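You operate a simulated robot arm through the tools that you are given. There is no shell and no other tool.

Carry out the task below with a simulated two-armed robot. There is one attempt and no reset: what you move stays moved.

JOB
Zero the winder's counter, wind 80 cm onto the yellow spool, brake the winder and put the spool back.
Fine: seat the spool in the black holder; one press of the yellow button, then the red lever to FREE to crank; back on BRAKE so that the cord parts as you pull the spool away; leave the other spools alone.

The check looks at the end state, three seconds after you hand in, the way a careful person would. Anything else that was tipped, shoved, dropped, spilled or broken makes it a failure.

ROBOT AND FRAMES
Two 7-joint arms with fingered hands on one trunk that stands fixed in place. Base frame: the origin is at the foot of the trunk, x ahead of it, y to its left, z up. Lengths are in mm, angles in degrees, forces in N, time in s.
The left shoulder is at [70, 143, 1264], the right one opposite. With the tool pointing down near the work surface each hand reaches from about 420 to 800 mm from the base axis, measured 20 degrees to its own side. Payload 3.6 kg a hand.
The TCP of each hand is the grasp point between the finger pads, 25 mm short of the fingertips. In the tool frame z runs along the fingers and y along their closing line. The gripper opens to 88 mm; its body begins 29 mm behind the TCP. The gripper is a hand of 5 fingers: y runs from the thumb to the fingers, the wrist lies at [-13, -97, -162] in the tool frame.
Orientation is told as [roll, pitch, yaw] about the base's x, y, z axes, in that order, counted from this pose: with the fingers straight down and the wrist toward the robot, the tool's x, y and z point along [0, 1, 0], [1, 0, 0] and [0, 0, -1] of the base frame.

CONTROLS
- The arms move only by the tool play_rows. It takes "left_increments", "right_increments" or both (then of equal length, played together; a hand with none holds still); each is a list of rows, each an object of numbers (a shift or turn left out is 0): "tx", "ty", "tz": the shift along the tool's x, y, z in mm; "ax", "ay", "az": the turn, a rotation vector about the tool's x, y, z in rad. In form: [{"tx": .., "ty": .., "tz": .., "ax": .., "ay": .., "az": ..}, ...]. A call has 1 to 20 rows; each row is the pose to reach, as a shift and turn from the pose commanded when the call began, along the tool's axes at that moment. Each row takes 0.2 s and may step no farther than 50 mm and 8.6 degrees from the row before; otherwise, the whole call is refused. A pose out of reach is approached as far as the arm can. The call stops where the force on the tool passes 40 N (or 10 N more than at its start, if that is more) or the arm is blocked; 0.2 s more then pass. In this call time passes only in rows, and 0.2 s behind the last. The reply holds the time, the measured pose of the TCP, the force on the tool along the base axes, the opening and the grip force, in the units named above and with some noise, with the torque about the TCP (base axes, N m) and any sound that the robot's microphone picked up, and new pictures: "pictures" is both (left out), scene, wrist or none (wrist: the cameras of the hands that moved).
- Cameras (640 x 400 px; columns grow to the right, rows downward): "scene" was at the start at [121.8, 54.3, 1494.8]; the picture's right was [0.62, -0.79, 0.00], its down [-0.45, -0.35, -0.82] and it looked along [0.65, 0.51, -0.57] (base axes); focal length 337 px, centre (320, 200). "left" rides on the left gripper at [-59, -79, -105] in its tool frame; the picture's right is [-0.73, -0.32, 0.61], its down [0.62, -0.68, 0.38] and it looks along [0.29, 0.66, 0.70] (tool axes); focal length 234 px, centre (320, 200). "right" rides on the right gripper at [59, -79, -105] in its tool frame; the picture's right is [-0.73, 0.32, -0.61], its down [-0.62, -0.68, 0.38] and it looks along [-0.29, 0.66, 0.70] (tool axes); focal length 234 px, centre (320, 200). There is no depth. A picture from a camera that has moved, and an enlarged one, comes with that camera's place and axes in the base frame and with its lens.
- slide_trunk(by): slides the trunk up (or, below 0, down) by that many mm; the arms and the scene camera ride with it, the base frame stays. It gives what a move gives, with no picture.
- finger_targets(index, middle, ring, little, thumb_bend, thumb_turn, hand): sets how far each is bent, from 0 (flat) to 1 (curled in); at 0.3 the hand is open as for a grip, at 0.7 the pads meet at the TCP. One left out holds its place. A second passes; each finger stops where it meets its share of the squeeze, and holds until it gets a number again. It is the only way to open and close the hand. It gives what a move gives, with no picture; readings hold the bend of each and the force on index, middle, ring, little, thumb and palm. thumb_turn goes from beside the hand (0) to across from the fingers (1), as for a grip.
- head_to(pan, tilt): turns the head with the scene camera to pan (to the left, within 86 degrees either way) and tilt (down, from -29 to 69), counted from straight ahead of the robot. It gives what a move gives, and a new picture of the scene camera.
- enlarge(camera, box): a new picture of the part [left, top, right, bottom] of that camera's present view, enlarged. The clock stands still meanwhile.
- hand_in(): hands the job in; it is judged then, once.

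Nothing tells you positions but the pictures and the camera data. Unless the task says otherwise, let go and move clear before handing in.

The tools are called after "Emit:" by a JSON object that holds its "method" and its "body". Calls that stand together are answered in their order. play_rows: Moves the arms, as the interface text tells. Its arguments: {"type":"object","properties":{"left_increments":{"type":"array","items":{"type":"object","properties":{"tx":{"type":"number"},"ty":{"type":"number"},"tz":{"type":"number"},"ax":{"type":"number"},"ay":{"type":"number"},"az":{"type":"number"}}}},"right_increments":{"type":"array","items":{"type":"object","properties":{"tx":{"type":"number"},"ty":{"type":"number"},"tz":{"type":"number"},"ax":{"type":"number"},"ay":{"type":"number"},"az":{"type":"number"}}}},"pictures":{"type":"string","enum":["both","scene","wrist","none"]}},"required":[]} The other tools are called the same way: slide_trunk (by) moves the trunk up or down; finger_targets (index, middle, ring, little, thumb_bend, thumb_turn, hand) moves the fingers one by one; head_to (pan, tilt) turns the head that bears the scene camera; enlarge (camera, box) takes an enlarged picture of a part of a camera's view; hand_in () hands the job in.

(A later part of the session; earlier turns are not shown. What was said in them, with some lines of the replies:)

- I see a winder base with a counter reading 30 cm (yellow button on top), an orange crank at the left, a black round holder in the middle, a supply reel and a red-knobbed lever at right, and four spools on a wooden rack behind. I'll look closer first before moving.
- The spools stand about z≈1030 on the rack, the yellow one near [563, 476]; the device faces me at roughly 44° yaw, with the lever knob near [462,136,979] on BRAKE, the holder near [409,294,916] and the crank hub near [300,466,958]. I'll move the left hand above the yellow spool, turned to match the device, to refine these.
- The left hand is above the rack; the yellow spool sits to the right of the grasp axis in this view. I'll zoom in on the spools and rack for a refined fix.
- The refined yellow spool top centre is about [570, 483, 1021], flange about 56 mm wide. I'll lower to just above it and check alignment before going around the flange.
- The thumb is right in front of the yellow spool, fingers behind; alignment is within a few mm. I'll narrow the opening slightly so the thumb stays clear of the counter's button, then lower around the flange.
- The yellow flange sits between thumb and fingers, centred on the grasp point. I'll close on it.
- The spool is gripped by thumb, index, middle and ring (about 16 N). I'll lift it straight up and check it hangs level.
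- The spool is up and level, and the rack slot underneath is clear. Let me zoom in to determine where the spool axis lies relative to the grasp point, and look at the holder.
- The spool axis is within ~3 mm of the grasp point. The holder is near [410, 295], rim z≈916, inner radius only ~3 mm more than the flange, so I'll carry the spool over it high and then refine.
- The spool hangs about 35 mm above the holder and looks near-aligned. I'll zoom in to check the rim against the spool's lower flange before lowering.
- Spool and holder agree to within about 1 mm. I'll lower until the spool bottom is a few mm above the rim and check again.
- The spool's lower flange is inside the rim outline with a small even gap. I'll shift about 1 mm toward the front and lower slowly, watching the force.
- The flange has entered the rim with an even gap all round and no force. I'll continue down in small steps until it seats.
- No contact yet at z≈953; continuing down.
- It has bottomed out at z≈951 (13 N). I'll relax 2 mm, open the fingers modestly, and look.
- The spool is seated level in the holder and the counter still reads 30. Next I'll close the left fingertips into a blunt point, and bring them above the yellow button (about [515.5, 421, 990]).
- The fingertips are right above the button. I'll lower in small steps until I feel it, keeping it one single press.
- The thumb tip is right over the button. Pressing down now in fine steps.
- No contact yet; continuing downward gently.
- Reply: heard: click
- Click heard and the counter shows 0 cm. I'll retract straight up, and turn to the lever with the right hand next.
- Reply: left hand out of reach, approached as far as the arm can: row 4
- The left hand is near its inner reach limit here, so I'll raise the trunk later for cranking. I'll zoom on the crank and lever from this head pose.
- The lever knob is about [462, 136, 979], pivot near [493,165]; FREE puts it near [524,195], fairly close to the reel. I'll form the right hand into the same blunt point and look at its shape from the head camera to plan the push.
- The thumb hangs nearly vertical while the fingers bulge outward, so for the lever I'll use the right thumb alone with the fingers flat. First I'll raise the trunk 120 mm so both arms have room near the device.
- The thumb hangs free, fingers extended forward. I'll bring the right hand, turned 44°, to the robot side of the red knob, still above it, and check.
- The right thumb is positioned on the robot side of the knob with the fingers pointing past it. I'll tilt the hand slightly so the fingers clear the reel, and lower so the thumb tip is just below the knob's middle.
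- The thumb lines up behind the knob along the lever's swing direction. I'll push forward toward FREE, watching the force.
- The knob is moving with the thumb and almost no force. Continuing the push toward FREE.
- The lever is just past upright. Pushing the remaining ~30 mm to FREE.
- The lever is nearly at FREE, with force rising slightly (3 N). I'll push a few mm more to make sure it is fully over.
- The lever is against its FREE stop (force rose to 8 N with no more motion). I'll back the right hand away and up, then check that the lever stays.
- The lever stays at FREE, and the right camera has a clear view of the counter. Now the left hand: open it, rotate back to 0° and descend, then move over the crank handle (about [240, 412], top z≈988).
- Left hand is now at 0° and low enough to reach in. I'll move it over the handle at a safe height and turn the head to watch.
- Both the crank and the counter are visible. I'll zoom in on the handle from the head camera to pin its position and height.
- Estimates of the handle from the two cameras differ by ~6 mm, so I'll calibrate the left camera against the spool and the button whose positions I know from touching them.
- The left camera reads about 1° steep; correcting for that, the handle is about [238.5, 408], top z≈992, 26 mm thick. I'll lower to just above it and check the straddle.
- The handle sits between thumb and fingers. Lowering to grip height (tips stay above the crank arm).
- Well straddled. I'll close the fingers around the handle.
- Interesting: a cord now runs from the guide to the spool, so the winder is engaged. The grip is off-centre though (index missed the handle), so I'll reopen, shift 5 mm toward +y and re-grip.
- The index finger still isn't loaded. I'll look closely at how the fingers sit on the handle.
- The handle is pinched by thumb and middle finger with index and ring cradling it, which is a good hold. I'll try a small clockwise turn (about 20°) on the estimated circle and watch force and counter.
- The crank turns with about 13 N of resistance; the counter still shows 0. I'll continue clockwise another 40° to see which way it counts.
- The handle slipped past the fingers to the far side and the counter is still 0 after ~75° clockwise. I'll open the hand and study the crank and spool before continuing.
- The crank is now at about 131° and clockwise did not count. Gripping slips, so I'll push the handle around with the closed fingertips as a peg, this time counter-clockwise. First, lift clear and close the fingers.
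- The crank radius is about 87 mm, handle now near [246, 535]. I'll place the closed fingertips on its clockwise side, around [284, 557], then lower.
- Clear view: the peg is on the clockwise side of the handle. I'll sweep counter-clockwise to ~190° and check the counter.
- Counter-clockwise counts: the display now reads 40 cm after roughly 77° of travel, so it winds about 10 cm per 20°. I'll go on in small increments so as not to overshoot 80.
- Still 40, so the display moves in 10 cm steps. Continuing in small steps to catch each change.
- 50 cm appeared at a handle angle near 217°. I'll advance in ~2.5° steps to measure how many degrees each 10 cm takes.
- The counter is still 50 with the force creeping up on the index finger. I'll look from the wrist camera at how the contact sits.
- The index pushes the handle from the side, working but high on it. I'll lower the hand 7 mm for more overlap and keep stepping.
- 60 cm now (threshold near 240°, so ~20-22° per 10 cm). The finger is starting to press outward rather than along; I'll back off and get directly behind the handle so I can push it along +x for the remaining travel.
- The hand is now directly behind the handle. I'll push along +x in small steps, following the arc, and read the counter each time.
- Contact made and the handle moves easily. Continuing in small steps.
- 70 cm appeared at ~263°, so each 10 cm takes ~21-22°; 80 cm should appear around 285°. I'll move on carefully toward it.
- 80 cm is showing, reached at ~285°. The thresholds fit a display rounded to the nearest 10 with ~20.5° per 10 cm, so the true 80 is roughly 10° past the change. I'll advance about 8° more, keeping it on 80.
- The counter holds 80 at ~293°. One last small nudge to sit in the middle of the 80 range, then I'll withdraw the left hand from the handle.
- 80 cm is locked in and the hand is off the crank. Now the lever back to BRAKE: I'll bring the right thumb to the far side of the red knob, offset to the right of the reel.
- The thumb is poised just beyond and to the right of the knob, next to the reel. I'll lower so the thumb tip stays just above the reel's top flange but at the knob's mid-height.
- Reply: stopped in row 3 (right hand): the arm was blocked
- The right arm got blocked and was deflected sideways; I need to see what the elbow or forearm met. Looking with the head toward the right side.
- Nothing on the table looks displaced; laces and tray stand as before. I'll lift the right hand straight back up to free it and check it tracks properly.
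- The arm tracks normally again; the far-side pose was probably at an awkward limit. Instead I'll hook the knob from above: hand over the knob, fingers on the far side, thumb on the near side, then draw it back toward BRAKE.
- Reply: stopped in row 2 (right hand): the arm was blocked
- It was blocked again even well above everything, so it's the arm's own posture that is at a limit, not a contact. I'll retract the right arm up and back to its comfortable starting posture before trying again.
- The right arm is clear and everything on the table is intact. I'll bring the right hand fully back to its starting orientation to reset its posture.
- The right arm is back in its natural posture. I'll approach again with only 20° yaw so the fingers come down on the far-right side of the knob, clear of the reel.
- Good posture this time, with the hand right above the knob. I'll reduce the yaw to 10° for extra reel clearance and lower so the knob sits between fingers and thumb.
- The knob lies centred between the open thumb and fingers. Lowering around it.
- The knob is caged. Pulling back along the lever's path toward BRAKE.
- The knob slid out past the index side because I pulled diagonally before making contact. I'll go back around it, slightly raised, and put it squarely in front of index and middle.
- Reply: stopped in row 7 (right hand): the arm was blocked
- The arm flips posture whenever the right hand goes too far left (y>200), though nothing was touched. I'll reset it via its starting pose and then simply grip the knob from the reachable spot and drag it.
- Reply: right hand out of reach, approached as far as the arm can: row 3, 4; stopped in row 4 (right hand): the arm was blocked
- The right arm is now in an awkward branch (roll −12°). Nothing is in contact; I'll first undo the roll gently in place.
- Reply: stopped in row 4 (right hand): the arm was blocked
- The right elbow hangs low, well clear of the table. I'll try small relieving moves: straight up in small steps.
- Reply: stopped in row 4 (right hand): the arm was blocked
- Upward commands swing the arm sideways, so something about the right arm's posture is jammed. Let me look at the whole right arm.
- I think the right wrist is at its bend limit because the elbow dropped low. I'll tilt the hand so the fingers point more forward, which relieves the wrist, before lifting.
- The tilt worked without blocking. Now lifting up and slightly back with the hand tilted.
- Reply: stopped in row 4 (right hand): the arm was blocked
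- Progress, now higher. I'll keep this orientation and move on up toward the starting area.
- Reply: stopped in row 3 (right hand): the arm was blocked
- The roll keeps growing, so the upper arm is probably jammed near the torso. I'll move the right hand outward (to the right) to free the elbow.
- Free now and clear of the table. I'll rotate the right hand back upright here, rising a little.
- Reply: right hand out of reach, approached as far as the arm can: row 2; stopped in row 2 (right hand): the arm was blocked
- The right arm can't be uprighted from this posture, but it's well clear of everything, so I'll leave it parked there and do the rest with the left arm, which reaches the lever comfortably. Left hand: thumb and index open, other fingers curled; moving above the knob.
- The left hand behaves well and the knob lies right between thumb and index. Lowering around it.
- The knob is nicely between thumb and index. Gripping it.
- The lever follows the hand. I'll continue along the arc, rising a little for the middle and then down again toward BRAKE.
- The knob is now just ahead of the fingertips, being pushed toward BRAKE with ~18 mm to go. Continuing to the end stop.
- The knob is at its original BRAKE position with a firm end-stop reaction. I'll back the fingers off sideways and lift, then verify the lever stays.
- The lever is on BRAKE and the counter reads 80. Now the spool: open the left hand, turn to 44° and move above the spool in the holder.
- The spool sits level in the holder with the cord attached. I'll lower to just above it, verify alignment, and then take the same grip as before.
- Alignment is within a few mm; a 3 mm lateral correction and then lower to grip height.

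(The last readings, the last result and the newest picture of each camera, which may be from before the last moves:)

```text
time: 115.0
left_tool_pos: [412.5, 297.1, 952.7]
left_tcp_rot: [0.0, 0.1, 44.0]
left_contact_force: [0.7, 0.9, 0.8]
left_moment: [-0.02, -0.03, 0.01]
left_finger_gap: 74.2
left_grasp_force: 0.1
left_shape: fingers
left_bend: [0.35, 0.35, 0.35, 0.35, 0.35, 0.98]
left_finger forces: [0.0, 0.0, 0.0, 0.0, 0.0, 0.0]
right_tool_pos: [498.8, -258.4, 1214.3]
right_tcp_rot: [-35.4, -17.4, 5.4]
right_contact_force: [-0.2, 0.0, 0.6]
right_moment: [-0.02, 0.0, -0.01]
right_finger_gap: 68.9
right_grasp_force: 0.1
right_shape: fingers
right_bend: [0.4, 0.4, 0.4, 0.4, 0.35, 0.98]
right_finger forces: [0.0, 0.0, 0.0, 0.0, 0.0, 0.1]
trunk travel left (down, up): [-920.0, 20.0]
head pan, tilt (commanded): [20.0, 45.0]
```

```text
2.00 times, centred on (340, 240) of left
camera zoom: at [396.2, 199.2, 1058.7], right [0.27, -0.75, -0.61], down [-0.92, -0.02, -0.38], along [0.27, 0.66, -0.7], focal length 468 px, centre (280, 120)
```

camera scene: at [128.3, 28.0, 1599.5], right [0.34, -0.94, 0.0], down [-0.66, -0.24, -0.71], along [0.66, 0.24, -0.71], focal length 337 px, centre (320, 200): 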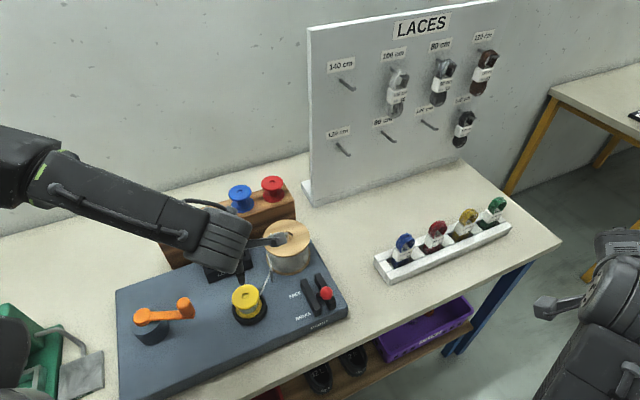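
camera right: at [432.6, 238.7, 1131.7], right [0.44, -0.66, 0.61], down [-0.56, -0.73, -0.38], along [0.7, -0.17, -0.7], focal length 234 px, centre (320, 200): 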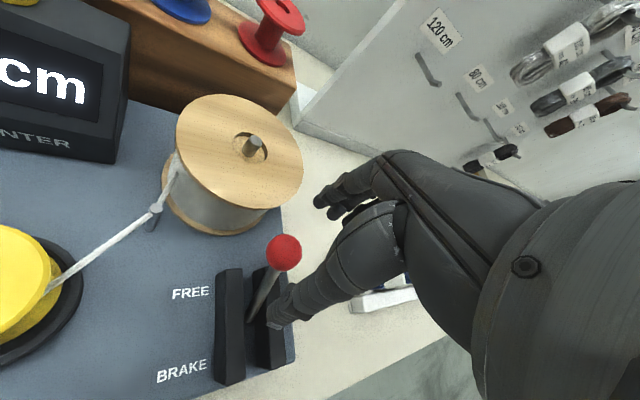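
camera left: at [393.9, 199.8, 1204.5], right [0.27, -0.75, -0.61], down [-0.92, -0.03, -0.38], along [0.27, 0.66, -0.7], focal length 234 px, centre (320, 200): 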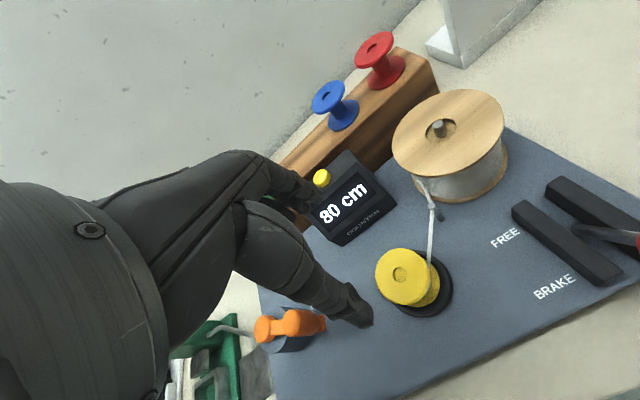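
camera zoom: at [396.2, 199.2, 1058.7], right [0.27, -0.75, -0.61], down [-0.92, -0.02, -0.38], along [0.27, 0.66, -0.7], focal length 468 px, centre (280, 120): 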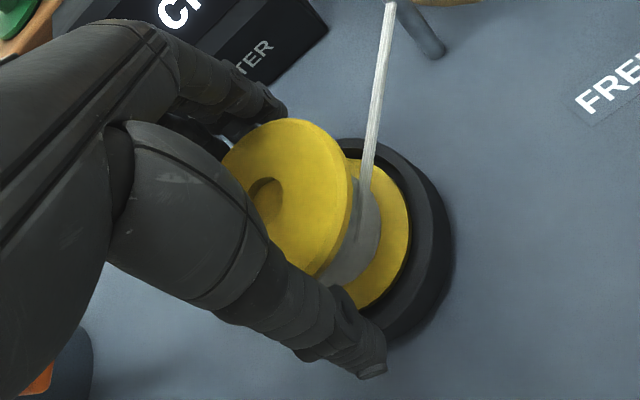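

Same picture as the first grasp. Closing on the flange.

Emit:
{"method": "finger_targets", "body": {"hand": "left", "index": 0.6, "middle": 0.6, "ring": 0.6, "little": 0.6, "thumb_bend": 0.6}}

Emit:
{"method": "enlarge", "body": {"camera": "left", "box": [220, 140, 460, 340]}}

```text
time: 116.0
left_tool_pos: [414.1, 296.3, 953.1]
left_tcp_rot: [-0.1, 0.0, 43.9]
left_contact_force: [0.7, 2.2, 2.1]
left_moment: [0.16, -0.1, 0.01]
left_finger_gap: 50.0
left_grasp_force: 15.4
left_shape: fingers
left_bend: [0.49, 0.51, 0.56, 0.6, 0.47, 0.96]
left_finger forces: [6.7, 6.4, 2.3, 0.0, 14.7, 0.0]
right_tool_pos: [498.1, -258.4, 1215.2]
right_tcp_rot: [-35.5, -17.4, 5.4]
right_contact_force: [0.1, 0.4, -0.6]
right_moment: [0.02, -0.01, -0.03]
right_finger_gap: 69.0
right_grasp_force: 0.2
right_shape: fingers
right_bend: [0.4, 0.4, 0.4, 0.4, 0.35, 0.98]
right_finger forces: [0.0, 0.1, 0.1, 0.0, 0.1, 0.1]
trunk travel left (down, up): [-920.0, 20.0]
head pan, tilt (commanded): [20.0, 45.0]
```

```text
2.00 times, centred on (340, 240) of left
camera zoom: at [396.2, 199.5, 1059.0], right [0.27, -0.75, -0.61], down [-0.92, -0.02, -0.38], along [0.27, 0.66, -0.7], focal length 468 px, centre (280, 120)
```

zoom: 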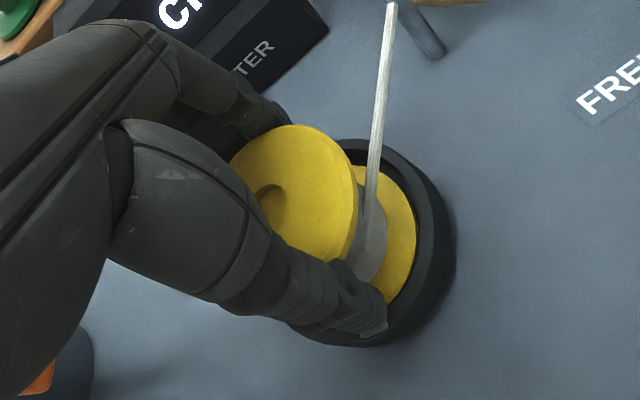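

Grip matches the earlier one. Lifting straight up; the braked cord should part.

Emit:
{"method": "play_rows", "body": {"left_increments": [{"tz": -6}, {"tz": -14}, {"tz": -25}, {"tz": -40}, {"tz": -60}, {"tz": -85}, {"tz": -110}], "pictures": "both"}}

Emit:
{"method": "enlarge", "body": {"camera": "left", "box": [220, 120, 500, 360]}}

Emit:
{"method": "enlarge", "body": {"camera": "scene", "box": [160, 190, 360, 350]}}

```text
time: 117.6
left_tool_pos: [412.5, 295.0, 1064.0]
left_tcp_rot: [0.0, 0.0, 44.0]
left_contact_force: [0.5, -0.1, -0.9]
left_moment: [-0.04, -0.01, -0.02]
left_finger_gap: 49.8
left_grasp_force: 14.9
left_shape: fingers
left_bend: [0.49, 0.52, 0.57, 0.6, 0.47, 0.95]
left_finger forces: [6.8, 5.8, 2.0, 0.1, 14.6, 0.0]
right_tool_pos: [498.7, -259.3, 1214.8]
right_tcp_rot: [-35.4, -17.4, 5.3]
right_contact_force: [-0.2, -0.2, 0.7]
right_moment: [-0.02, -0.04, 0.01]
right_finger_gap: 68.9
right_grasp_force: 0.2
right_shape: fingers
right_bend: [0.4, 0.4, 0.4, 0.4, 0.35, 0.98]
right_finger forces: [0.1, 0.1, 0.0, 0.0, 0.0, 0.1]
trunk travel left (down, up): [-920.0, 20.0]
head pan, tilt (commanded): [20.0, 45.0]
camera scene: at [128.4, 27.2, 1599.5], right [0.34, -0.94, 0.0], down [-0.66, -0.24, -0.71], along [0.66, 0.24, -0.71], focal length 337 px, centre (320, 200)
camera left: at [396.0, 197.3, 1168.9], right [0.27, -0.75, -0.61], down [-0.92, -0.03, -0.38], along [0.27, 0.66, -0.7], focal length 234 px, centre (320, 200)
```

scene: 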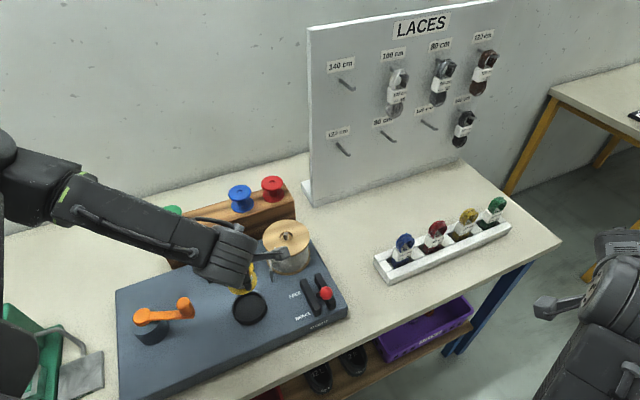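
left: 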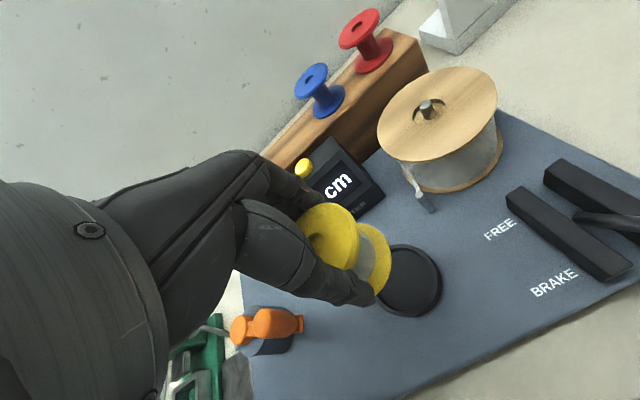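

```text
1.67 times, centred on (360, 240) of left
camera zoom: at [396.0, 197.3, 1168.9], right [0.27, -0.75, -0.61], down [-0.92, -0.03, -0.38], along [0.27, 0.66, -0.7], focal length 390 px, centre (253, 133)
```

zoom: 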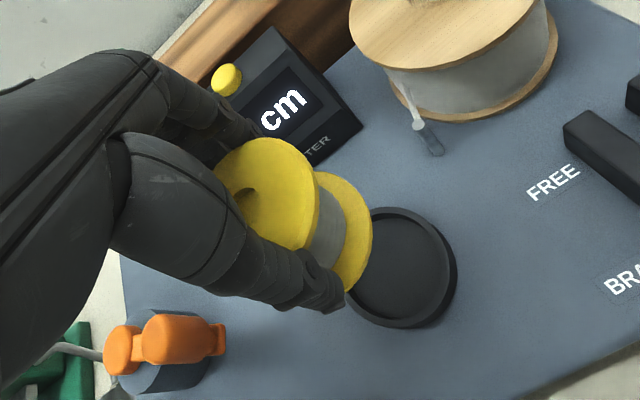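

```text
2.50 times, centred on (260, 270) of scene
camera zoom: at [128.4, 27.2, 1599.5], right [0.34, -0.94, 0.0], down [-0.66, -0.24, -0.71], along [0.66, 0.24, -0.71], focal length 842 px, centre (470, 25)
```

zoom: 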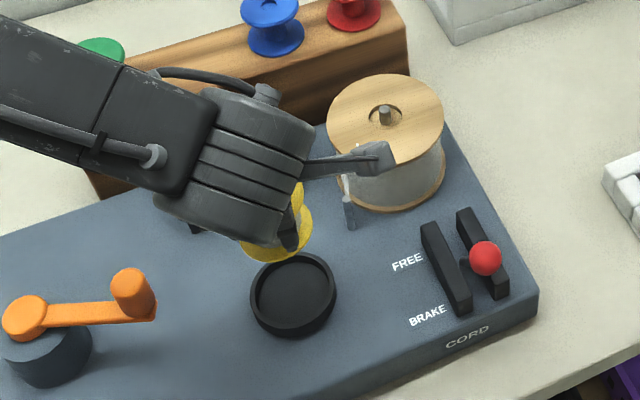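

The cord parted cleanly, the spool carries its winding. Let me check how it sits in the hand compared with the first lift before returning it.

Emit:
{"method": "enlarge", "body": {"camera": "left", "box": [270, 170, 410, 310]}}

```text
2.86 times, centred on (340, 240) of left
camera zoom: at [396.0, 197.3, 1168.9], right [0.27, -0.75, -0.61], down [-0.92, -0.03, -0.38], along [0.27, 0.66, -0.7], focal length 669 px, centre (263, 86)
```

zoom: 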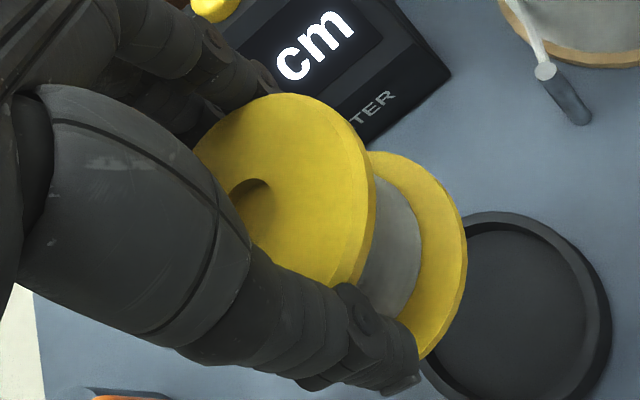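

The spool sits almost the same as in the first lift. I'll raise it and carry it back over the rack's empty place.

Emit:
{"method": "play_rows", "body": {"left_increments": [{"tz": -25}, {"tz": -51}, {"tx": 4, "ty": 35, "tz": -51}, {"tx": 8, "ty": 75, "tz": -51}, {"tx": 12, "ty": 115, "tz": -51}, {"tx": 16, "ty": 155, "tz": -51}, {"tx": 20, "ty": 195, "tz": -51}, {"tx": 23, "ty": 225, "tz": -51}, {"tx": 25.5, "ty": 245, "tz": -51}], "pictures": "both"}}

Emit:
{"method": "head_to", "body": {"pan": 38, "tilt": 40}}

Emit:
{"method": "enlarge", "body": {"camera": "scene", "box": [220, 120, 420, 290]}}

Emit:
{"method": "enlarge", "body": {"camera": "left", "box": [200, 120, 520, 400]}}

```text
time: 119.6
left_tool_pos: [573.6, 485.3, 1111.4]
left_tcp_rot: [0.0, 0.0, 43.9]
left_contact_force: [0.7, 0.2, -0.5]
left_moment: [0.0, -0.01, -0.05]
left_finger_gap: 49.6
left_grasp_force: 14.2
left_shape: fingers
left_bend: [0.49, 0.52, 0.57, 0.6, 0.47, 0.95]
left_finger forces: [6.8, 5.7, 1.9, 0.1, 14.1, 0.1]
right_tool_pos: [499.2, -258.2, 1213.8]
right_tcp_rot: [-35.5, -17.4, 5.4]
right_contact_force: [0.0, 0.9, 0.1]
right_moment: [0.03, 0.02, 0.04]
right_finger_gap: 68.8
right_grasp_force: 0.0
right_shape: fingers
right_bend: [0.4, 0.4, 0.4, 0.4, 0.35, 0.98]
right_finger forces: [0.0, 0.0, 0.0, 0.0, 0.0, 0.1]
trunk travel left (down, up): [-920.0, 20.0]
head pan, tilt (commanded): [20.0, 45.0]
camera scene: at [129.3, 28.0, 1599.4], right [0.34, -0.94, 0.0], down [-0.66, -0.24, -0.71], along [0.66, 0.24, -0.71], focal length 337 px, centre (320, 200)
camera left: at [557.3, 387.8, 1218.3], right [0.27, -0.75, -0.61], down [-0.92, -0.02, -0.38], along [0.27, 0.66, -0.7], focal length 234 px, centre (320, 200)
```

scene: 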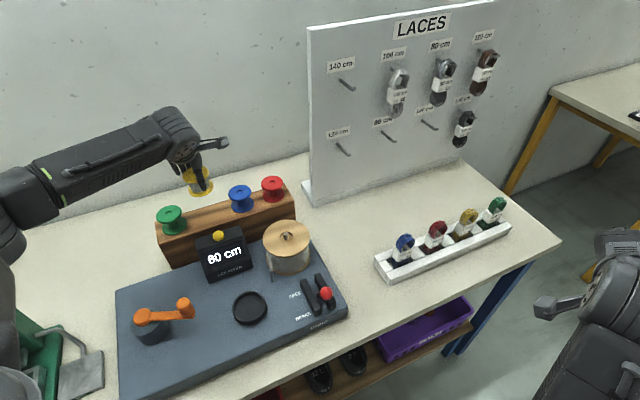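
left: 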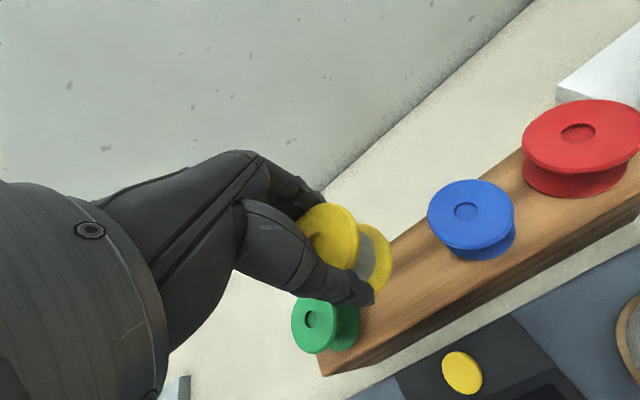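

```text
time: 120.4
left_tool_pos: [572.1, 484.2, 1112.4]
left_tcp_rot: [0.0, 0.1, 44.0]
left_contact_force: [-0.1, -1.1, -0.6]
left_moment: [-0.03, -0.05, 0.02]
left_finger_gap: 49.4
left_grasp_force: 14.4
left_shape: fingers
left_bend: [0.49, 0.52, 0.57, 0.6, 0.47, 0.95]
left_finger forces: [6.7, 5.6, 2.0, 0.0, 14.1, 0.1]
right_tool_pos: [498.9, -258.2, 1214.6]
right_tcp_rot: [-35.4, -17.4, 5.4]
right_contact_force: [0.6, 0.8, 0.1]
right_moment: [0.02, 0.0, 0.02]
right_finger_gap: 68.9
right_grasp_force: 0.0
right_shape: fingers
right_bend: [0.4, 0.4, 0.4, 0.4, 0.35, 0.98]
right_finger forces: [0.0, 0.0, 0.1, 0.0, 0.0, 0.0]
trunk travel left (down, up): [-920.0, 20.0]
head pan, tilt (commanded): [38.0, 40.0]
camera scene: at [119.4, 52.3, 1606.7], right [0.62, -0.79, 0.0], down [-0.51, -0.4, -0.77], along [0.6, 0.47, -0.64], focal length 337 px, centre (320, 200)
```

scene: 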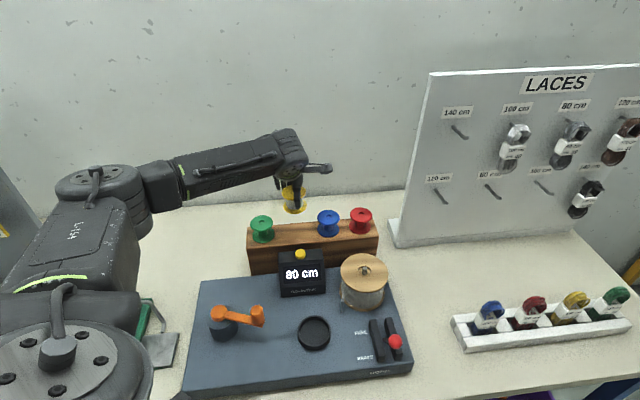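

```text
2.35 times, centred on (320, 205) of scene
camera zoom: at [119.4, 52.3, 1606.7], right [0.62, -0.79, 0.0], down [-0.51, -0.4, -0.77], along [0.6, 0.47, -0.64], focal length 792 px, centre (320, 188)
```

zoom: 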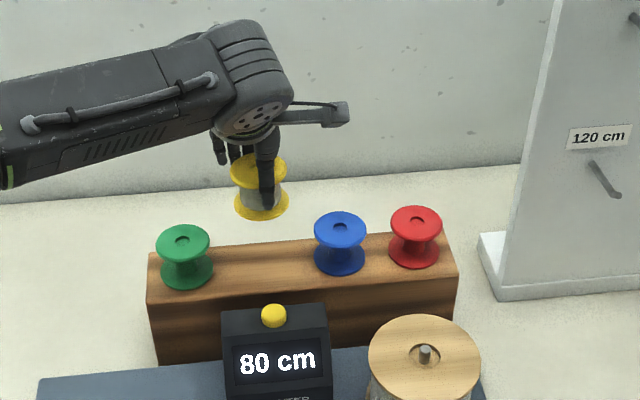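

```text
1.43 times, centred on (360, 260) of left
camera zoom: at [556.8, 387.2, 1218.7], right [0.27, -0.75, -0.61], down [-0.92, -0.02, -0.38], along [0.27, 0.66, -0.7], focal length 334 px, centre (263, 114)
```

zoom: 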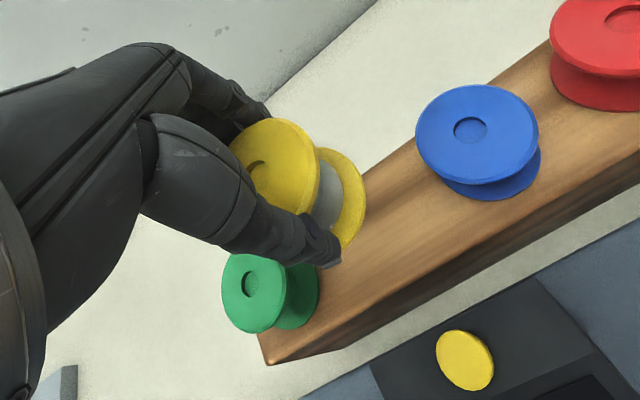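

The spool is directly above its empty place, between green and blue. Lowering toward the rack.

Emit:
{"method": "play_rows", "body": {"left_increments": [{"tz": 30}, {"tz": 58}, {"tz": 80}], "pictures": "none"}}

Emit:
{"method": "enlarge", "body": {"camera": "scene", "box": [220, 150, 400, 290]}}

Emit:
{"method": "enlarge", "body": {"camera": "left", "box": [220, 130, 500, 370]}}

```text
time: 121.2
left_tool_pos: [571.9, 484.7, 1035.4]
left_tcp_rot: [-0.1, 0.1, 44.0]
left_contact_force: [0.0, 0.3, -0.7]
left_moment: [0.0, -0.03, 0.0]
left_finger_gap: 49.5
left_grasp_force: 14.0
left_shape: fingers
left_bend: [0.5, 0.52, 0.57, 0.6, 0.48, 0.95]
left_finger forces: [6.8, 5.8, 1.9, 0.1, 14.0, 0.1]
right_tool_pos: [498.7, -258.7, 1213.5]
right_tcp_rot: [-35.4, -17.5, 5.4]
right_contact_force: [-0.1, -0.3, 0.4]
right_moment: [0.03, 0.02, 0.01]
right_finger_gap: 68.8
right_grasp_force: 0.1
right_shape: fingers
right_bend: [0.4, 0.4, 0.4, 0.4, 0.35, 0.98]
right_finger forces: [0.0, 0.1, 0.1, 0.1, 0.1, 0.0]
trunk travel left (down, up): [-920.0, 20.0]
head pan, tilt (commanded): [38.0, 40.0]
```

```text
2.86 times, centred on (310, 220) of scene
camera zoom: at [119.5, 52.4, 1606.7], right [0.62, -0.79, 0.0], down [-0.51, -0.4, -0.77], along [0.6, 0.47, -0.64], focal length 962 px, centre (349, 143)
```

zoom: 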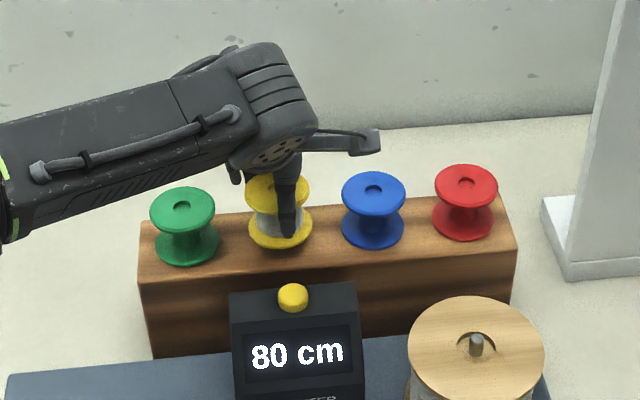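

```text
1.67 times, centred on (360, 250) of left
camera zoom: at [555.0, 387.3, 1140.9], right [0.27, -0.75, -0.61], down [-0.92, -0.02, -0.38], along [0.27, 0.66, -0.7], focal length 390 px, centre (253, 117)
```

zoom: 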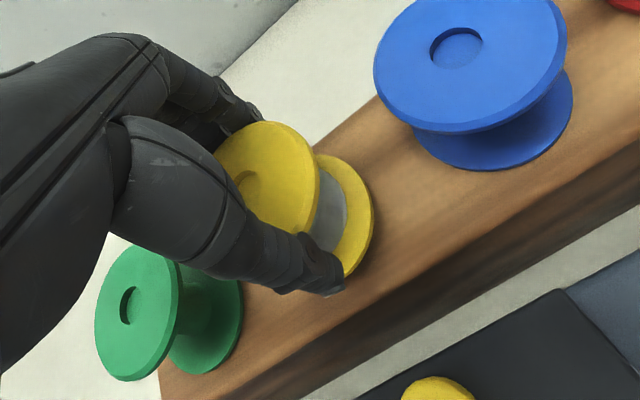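

Lined up exactly between green and blue. Lowering the last ~13 mm gently until it touches.

Emit:
{"method": "play_rows", "body": {"left_increments": [{"tz": 4}, {"tz": 8}, {"tz": 10}], "pictures": "none"}}

Emit:
{"method": "play_rows", "body": {"left_increments": [{"tz": 1}, {"tz": 2}], "pictures": "none"}}

```text
time: 122.0
left_tool_pos: [572.6, 484.7, 1023.5]
left_tcp_rot: [-0.1, 0.2, 43.9]
left_contact_force: [-0.3, 0.3, -0.1]
left_moment: [0.01, 0.02, -0.01]
left_finger_gap: 49.6
left_grasp_force: 13.7
left_shape: fingers
left_bend: [0.5, 0.52, 0.57, 0.6, 0.48, 0.95]
left_finger forces: [6.8, 5.8, 2.0, 0.0, 13.9, 0.0]
right_tool_pos: [498.7, -259.0, 1214.3]
right_tcp_rot: [-35.4, -17.4, 5.4]
right_contact_force: [-0.2, -0.2, 0.1]
right_moment: [-0.01, 0.01, -0.02]
right_finger_gap: 69.2
right_grasp_force: 0.0
right_shape: fingers
right_bend: [0.4, 0.4, 0.4, 0.4, 0.35, 0.98]
right_finger forces: [0.0, 0.0, 0.1, 0.0, 0.0, 0.0]
trunk travel left (down, up): [-920.0, 20.0]
head pan, tilt (commanded): [38.0, 40.0]
```

```text
time: 122.6
left_tool_pos: [571.5, 483.8, 1022.4]
left_tcp_rot: [0.1, 0.0, 44.0]
left_contact_force: [1.0, 0.2, 2.1]
left_moment: [0.1, -0.09, -0.04]
left_finger_gap: 49.6
left_grasp_force: 14.7
left_shape: fingers
left_bend: [0.49, 0.52, 0.57, 0.6, 0.48, 0.95]
left_finger forces: [7.2, 6.2, 2.2, 0.0, 14.1, 0.0]
right_tool_pos: [498.4, -260.1, 1215.0]
right_tcp_rot: [-35.3, -17.3, 5.4]
right_contact_force: [0.1, -0.4, -0.7]
right_moment: [0.02, -0.02, -0.04]
right_finger_gap: 68.6
right_grasp_force: 0.0
right_shape: fingers
right_bend: [0.4, 0.4, 0.4, 0.4, 0.35, 0.98]
right_finger forces: [0.1, 0.0, 0.1, 0.1, 0.0, 0.0]
trunk travel left (down, up): [-920.0, 20.0]
head pan, tilt (commanded): [38.0, 40.0]
```

First touch (2 N). A touch more to settle, then check the view before releasing.

Emit:
{"method": "play_rows", "body": {"left_increments": [{"tz": 0.8}], "pictures": "none"}}

Emit:
{"method": "enlarge", "body": {"camera": "scene", "box": [220, 150, 400, 290]}}

Emit:
{"method": "enlarge", "body": {"camera": "left", "box": [220, 130, 500, 370]}}

```text
time: 123.0
left_tool_pos: [572.1, 483.6, 1022.0]
left_tcp_rot: [0.0, 0.0, 43.9]
left_contact_force: [0.5, 0.6, 4.3]
left_moment: [0.11, -0.05, -0.03]
left_finger_gap: 49.7
left_grasp_force: 14.4
left_shape: fingers
left_bend: [0.5, 0.52, 0.57, 0.6, 0.48, 0.95]
left_finger forces: [7.0, 6.3, 2.5, 0.0, 14.5, 0.0]
right_tool_pos: [498.4, -259.1, 1215.5]
right_tcp_rot: [-35.4, -17.4, 5.4]
right_contact_force: [-0.8, 0.5, -0.2]
right_moment: [0.02, 0.02, -0.01]
right_finger_gap: 68.8
right_grasp_force: 0.0
right_shape: fingers
right_bend: [0.4, 0.4, 0.4, 0.4, 0.35, 0.98]
right_finger forces: [0.0, 0.0, 0.0, 0.0, 0.0, 0.0]
trunk travel left (down, up): [-920.0, 20.0]
head pan, tilt (commanded): [38.0, 40.0]
```

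```text
2.86 times, centred on (310, 220) of scene
camera zoom: at [118.4, 51.6, 1606.9], right [0.62, -0.79, 0.0], down [-0.51, -0.4, -0.77], along [0.6, 0.47, -0.64], focal length 962 px, centre (349, 143)
```

zoom: 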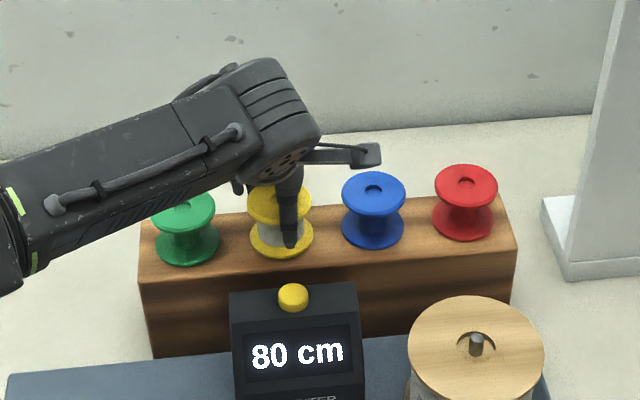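

```text
1.67 times, centred on (360, 250) of left
camera zoom: at [555.5, 386.6, 1127.8], right [0.27, -0.75, -0.61], down [-0.92, -0.02, -0.38], along [0.27, 0.66, -0.7], focal length 390 px, centre (253, 117)
```

zoom: 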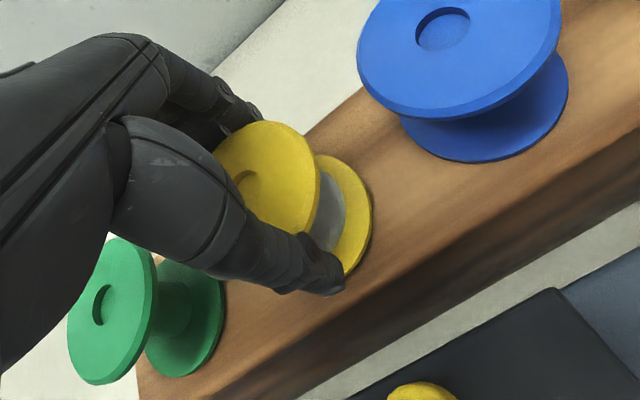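

It is seated in line with its neighbours. Releasing.

Emit:
{"method": "finger_targets", "body": {"hand": "left", "index": 0.36, "middle": 0.36, "ring": 0.36, "little": 0.36, "thumb_bend": 0.36}}

Emit:
{"method": "play_rows", "body": {"left_increments": [{"tz": -6}, {"tz": -15}, {"tz": -30}, {"tz": -60}, {"tz": -100}, {"tz": -140}], "pictures": "both"}}

Emit:
{"method": "enlarge", "body": {"camera": "scene", "box": [220, 150, 400, 290]}}

Emit:
{"method": "enlarge", "body": {"camera": "left", "box": [300, 200, 540, 400]}}

```text
time: 124.0
left_tool_pos: [573.0, 484.1, 1020.1]
left_tcp_rot: [0.0, 0.0, 44.0]
left_contact_force: [0.2, 0.1, 0.2]
left_moment: [-0.04, 0.01, -0.02]
left_finger_gap: 71.6
left_grasp_force: 0.1
left_shape: fingers
left_bend: [0.36, 0.36, 0.36, 0.36, 0.36, 0.97]
left_finger forces: [0.0, 0.1, 0.0, 0.0, 0.0, 0.0]
right_tool_pos: [499.0, -259.3, 1214.2]
right_tcp_rot: [-35.5, -17.3, 5.4]
right_contact_force: [0.0, -0.5, 0.2]
right_moment: [0.02, -0.01, 0.0]
right_finger_gap: 68.7
right_grasp_force: 0.1
right_shape: fingers
right_bend: [0.4, 0.4, 0.4, 0.4, 0.35, 0.98]
right_finger forces: [0.0, 0.0, 0.1, 0.0, 0.0, 0.1]
trunk travel left (down, up): [-920.0, 20.0]
head pan, tilt (commanded): [38.0, 40.0]
```

```text
time: 125.4
left_tool_pos: [572.6, 484.7, 1161.0]
left_tcp_rot: [0.1, 0.1, 44.0]
left_contact_force: [-0.1, -0.3, 0.1]
left_moment: [0.03, -0.04, -0.03]
left_finger_gap: 71.9
left_grasp_force: 0.1
left_shape: fingers
left_bend: [0.36, 0.36, 0.36, 0.36, 0.36, 0.97]
left_finger forces: [0.1, 0.0, 0.1, 0.1, 0.0, 0.1]
right_tool_pos: [498.3, -258.4, 1214.3]
right_tcp_rot: [-35.3, -17.4, 5.4]
right_contact_force: [0.3, -0.3, 0.2]
right_moment: [0.0, 0.0, -0.01]
right_finger_gap: 68.8
right_grasp_force: 0.0
right_shape: fingers
right_bend: [0.4, 0.4, 0.4, 0.4, 0.35, 0.98]
right_finger forces: [0.0, 0.0, 0.1, 0.1, 0.0, 0.1]
trunk travel left (down, up): [-920.0, 20.0]
head pan, tilt (commanded): [38.0, 40.0]
camera scene: at [118.9, 52.0, 1606.7], right [0.62, -0.79, 0.0], down [-0.51, -0.4, -0.77], along [0.6, 0.47, -0.64], focal length 337 px, centre (320, 200)
camera left: at [556.2, 387.6, 1267.6], right [0.27, -0.75, -0.61], down [-0.92, -0.02, -0.38], along [0.27, 0.66, -0.7], focal length 234 px, centre (320, 200)
```

scene: 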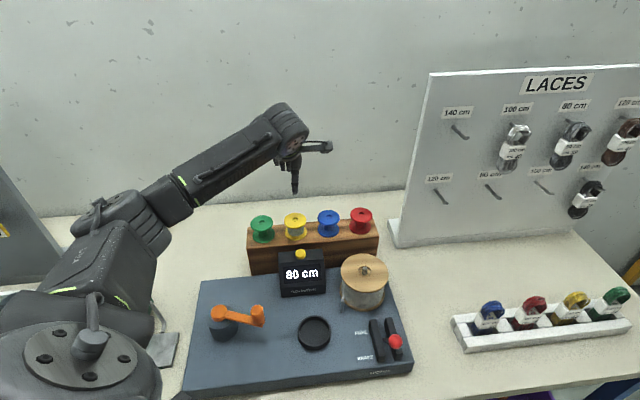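
left: 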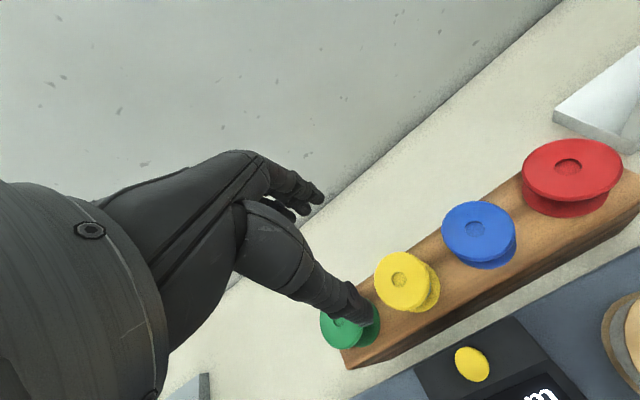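

```text
2.86 times, centred on (310, 220) of scene
camera zoom: at [118.9, 52.0, 1606.7], right [0.62, -0.79, 0.0], down [-0.51, -0.4, -0.77], along [0.6, 0.47, -0.64], focal length 962 px, centre (349, 143)
```

zoom: 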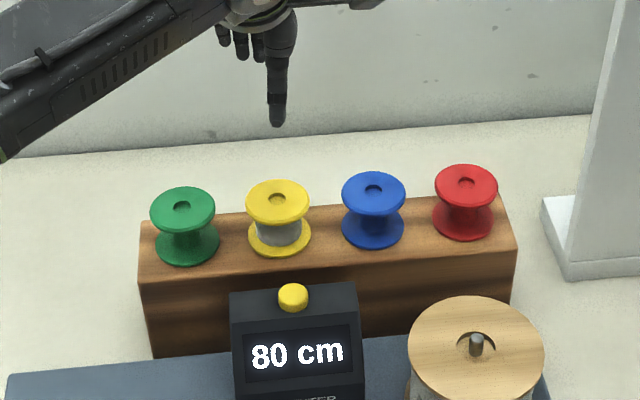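

```text
2.00 times, centred on (420, 300) of left
camera zoom: at [556.2, 387.6, 1267.6], right [0.27, -0.75, -0.61], down [-0.92, -0.02, -0.38], along [0.27, 0.66, -0.7], focal length 468 px, centre (120, 0)
```

zoom: 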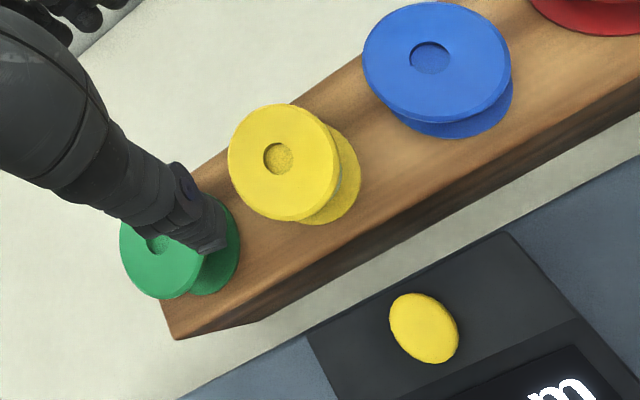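

The yellow spool with its cord is back in its place, evenly spaced with the others, and the counter reads 80. I'll withdraw the left hand and take a last look around.

Emit:
{"method": "play_rows", "body": {"left_increments": [{"tz": -40}, {"tz": -80, "ty": -15}, {"tz": -110, "ty": -45}, {"tz": -130, "ty": -85}, {"tz": -140, "ty": -125}], "pictures": "scene"}}

Emit:
{"method": "enlarge", "body": {"camera": "scene", "box": [170, 190, 430, 400]}}

Emit:
{"method": "head_to", "body": {"pan": 15, "tilt": 45}}

Emit:
{"method": "enlarge", "body": {"camera": "scene", "box": [60, 150, 360, 390]}}

```text
time: 126.6
left_tool_pos: [480.1, 397.2, 1298.0]
left_tcp_rot: [-0.1, 0.1, 44.0]
left_contact_force: [0.6, 0.4, 0.1]
left_moment: [-0.02, 0.0, 0.02]
left_finger_gap: 72.1
left_grasp_force: 0.1
left_shape: fingers
left_bend: [0.36, 0.36, 0.36, 0.36, 0.36, 0.97]
left_finger forces: [0.1, 0.0, 0.0, 0.0, 0.0, 0.0]
right_tool_pos: [498.0, -259.7, 1214.0]
right_tcp_rot: [-35.5, -17.5, 5.3]
right_contact_force: [0.2, 0.1, 0.5]
right_moment: [0.01, 0.01, 0.0]
right_finger_gap: 69.0
right_grasp_force: 0.1
right_shape: fingers
right_bend: [0.4, 0.4, 0.4, 0.4, 0.35, 0.98]
right_finger forces: [0.0, 0.0, 0.0, 0.1, 0.0, 0.0]
trunk travel left (down, up): [-920.0, 20.0]
head pan, tilt (commanded): [38.0, 40.0]
camera scene: at [117.4, 50.8, 1606.9], right [0.62, -0.79, 0.0], down [-0.51, -0.4, -0.77], along [0.6, 0.47, -0.64], focal length 337 px, centre (320, 200)
```

scene: 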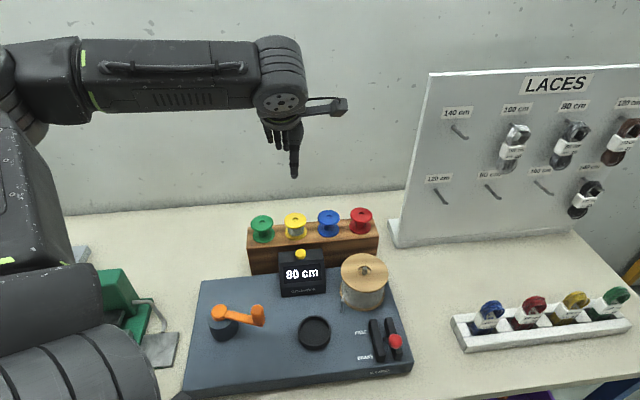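

```text
1.90 times, centred on (300, 295) of scene
camera zoom: at [117.4, 50.8, 1606.9], right [0.62, -0.79, 0.0], down [-0.51, -0.4, -0.77], along [0.6, 0.47, -0.64], focal length 642 px, centre (358, 19)
```

zoom: 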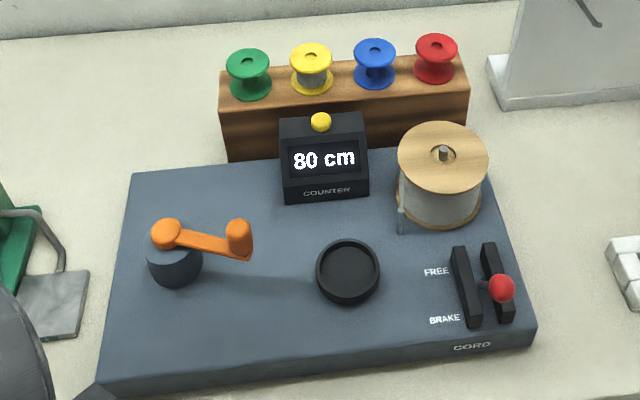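

```text
time: 127.5
left_tool_pos: [481.9, 398.5, 1298.4]
left_tcp_rot: [0.0, 0.0, 44.0]
left_contact_force: [0.5, 0.0, 0.1]
left_moment: [-0.02, 0.03, 0.01]
left_finger_gap: 71.9
left_grasp_force: 0.0
left_shape: fingers
left_bend: [0.36, 0.36, 0.36, 0.36, 0.36, 0.97]
left_finger forces: [0.0, 0.0, 0.1, 0.1, 0.1, 0.1]
right_tool_pos: [500.1, -258.4, 1214.7]
right_tcp_rot: [-35.4, -17.4, 5.5]
right_contact_force: [0.0, 0.4, -0.3]
right_moment: [0.01, -0.03, -0.01]
right_finger_gap: 68.8
right_grasp_force: 0.2
right_shape: fingers
right_bend: [0.4, 0.4, 0.4, 0.4, 0.35, 0.98]
right_finger forces: [0.1, 0.0, 0.0, 0.0, 0.0, 0.0]
trunk travel left (down, up): [-920.0, 20.0]
head pan, tilt (commanded): [15.0, 45.0]
camera scene: at [131.2, 21.4, 1599.4], right [0.26, -0.97, 0.0], down [-0.68, -0.18, -0.71], along [0.68, 0.18, -0.71], focal length 337 px, centre (320, 200)
```

scene: 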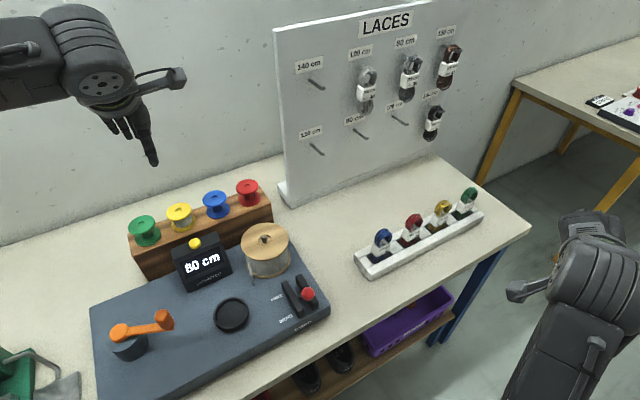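

```text
1.67 times, centred on (210, 270) of scene
camera zoom: at [131.2, 21.4, 1599.4], right [0.26, -0.97, 0.0], down [-0.68, -0.18, -0.71], along [0.68, 0.18, -0.71], focal length 561 px, centre (503, 83)
```

zoom: 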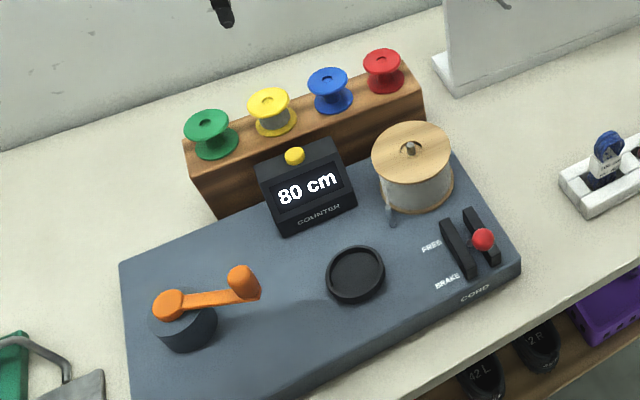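

Everything checks out: the yellow spool with its winding is in its rack place, the counter shows 80 cm, the lever is at its original BRAKE position, the holder is empty, and the other spools and laces are untouched with both hands clear. Handing in.

Emit:
{"method": "hand_in", "body": {}}

```text
The job is handed in.
```

I zeroed the counter with one press, wound the yellow spool until the counter read 80 cm, set the lever back to BRAKE and returned the spool to the rack. I've handed it in and haven't seen a verdict.

- **Length:** the counter only shows steps of 10 cm. I stopped roughly in the middle of the "80" step, so the true length could be a few cm off 80.
- **Direction:** counter-clockwise winds. I first turned the crank about 90° clockwise by mistake; the counter stayed at 0 and nothing else looked affected.
- **Cord and spool:** the cord parted when I lifted the spool with the brake on. The spool is back in line between the green and blue ones.
- **Right arm:** it got stuck in a bad posture when I first tried to move the lever back, so I did that and the rest with the left arm. It is parked away from the table, over the floor to the right, with the hand tilted. I saw nothing bumped or moved.
- **Trunk:** it is still raised 120 mm from where it started.
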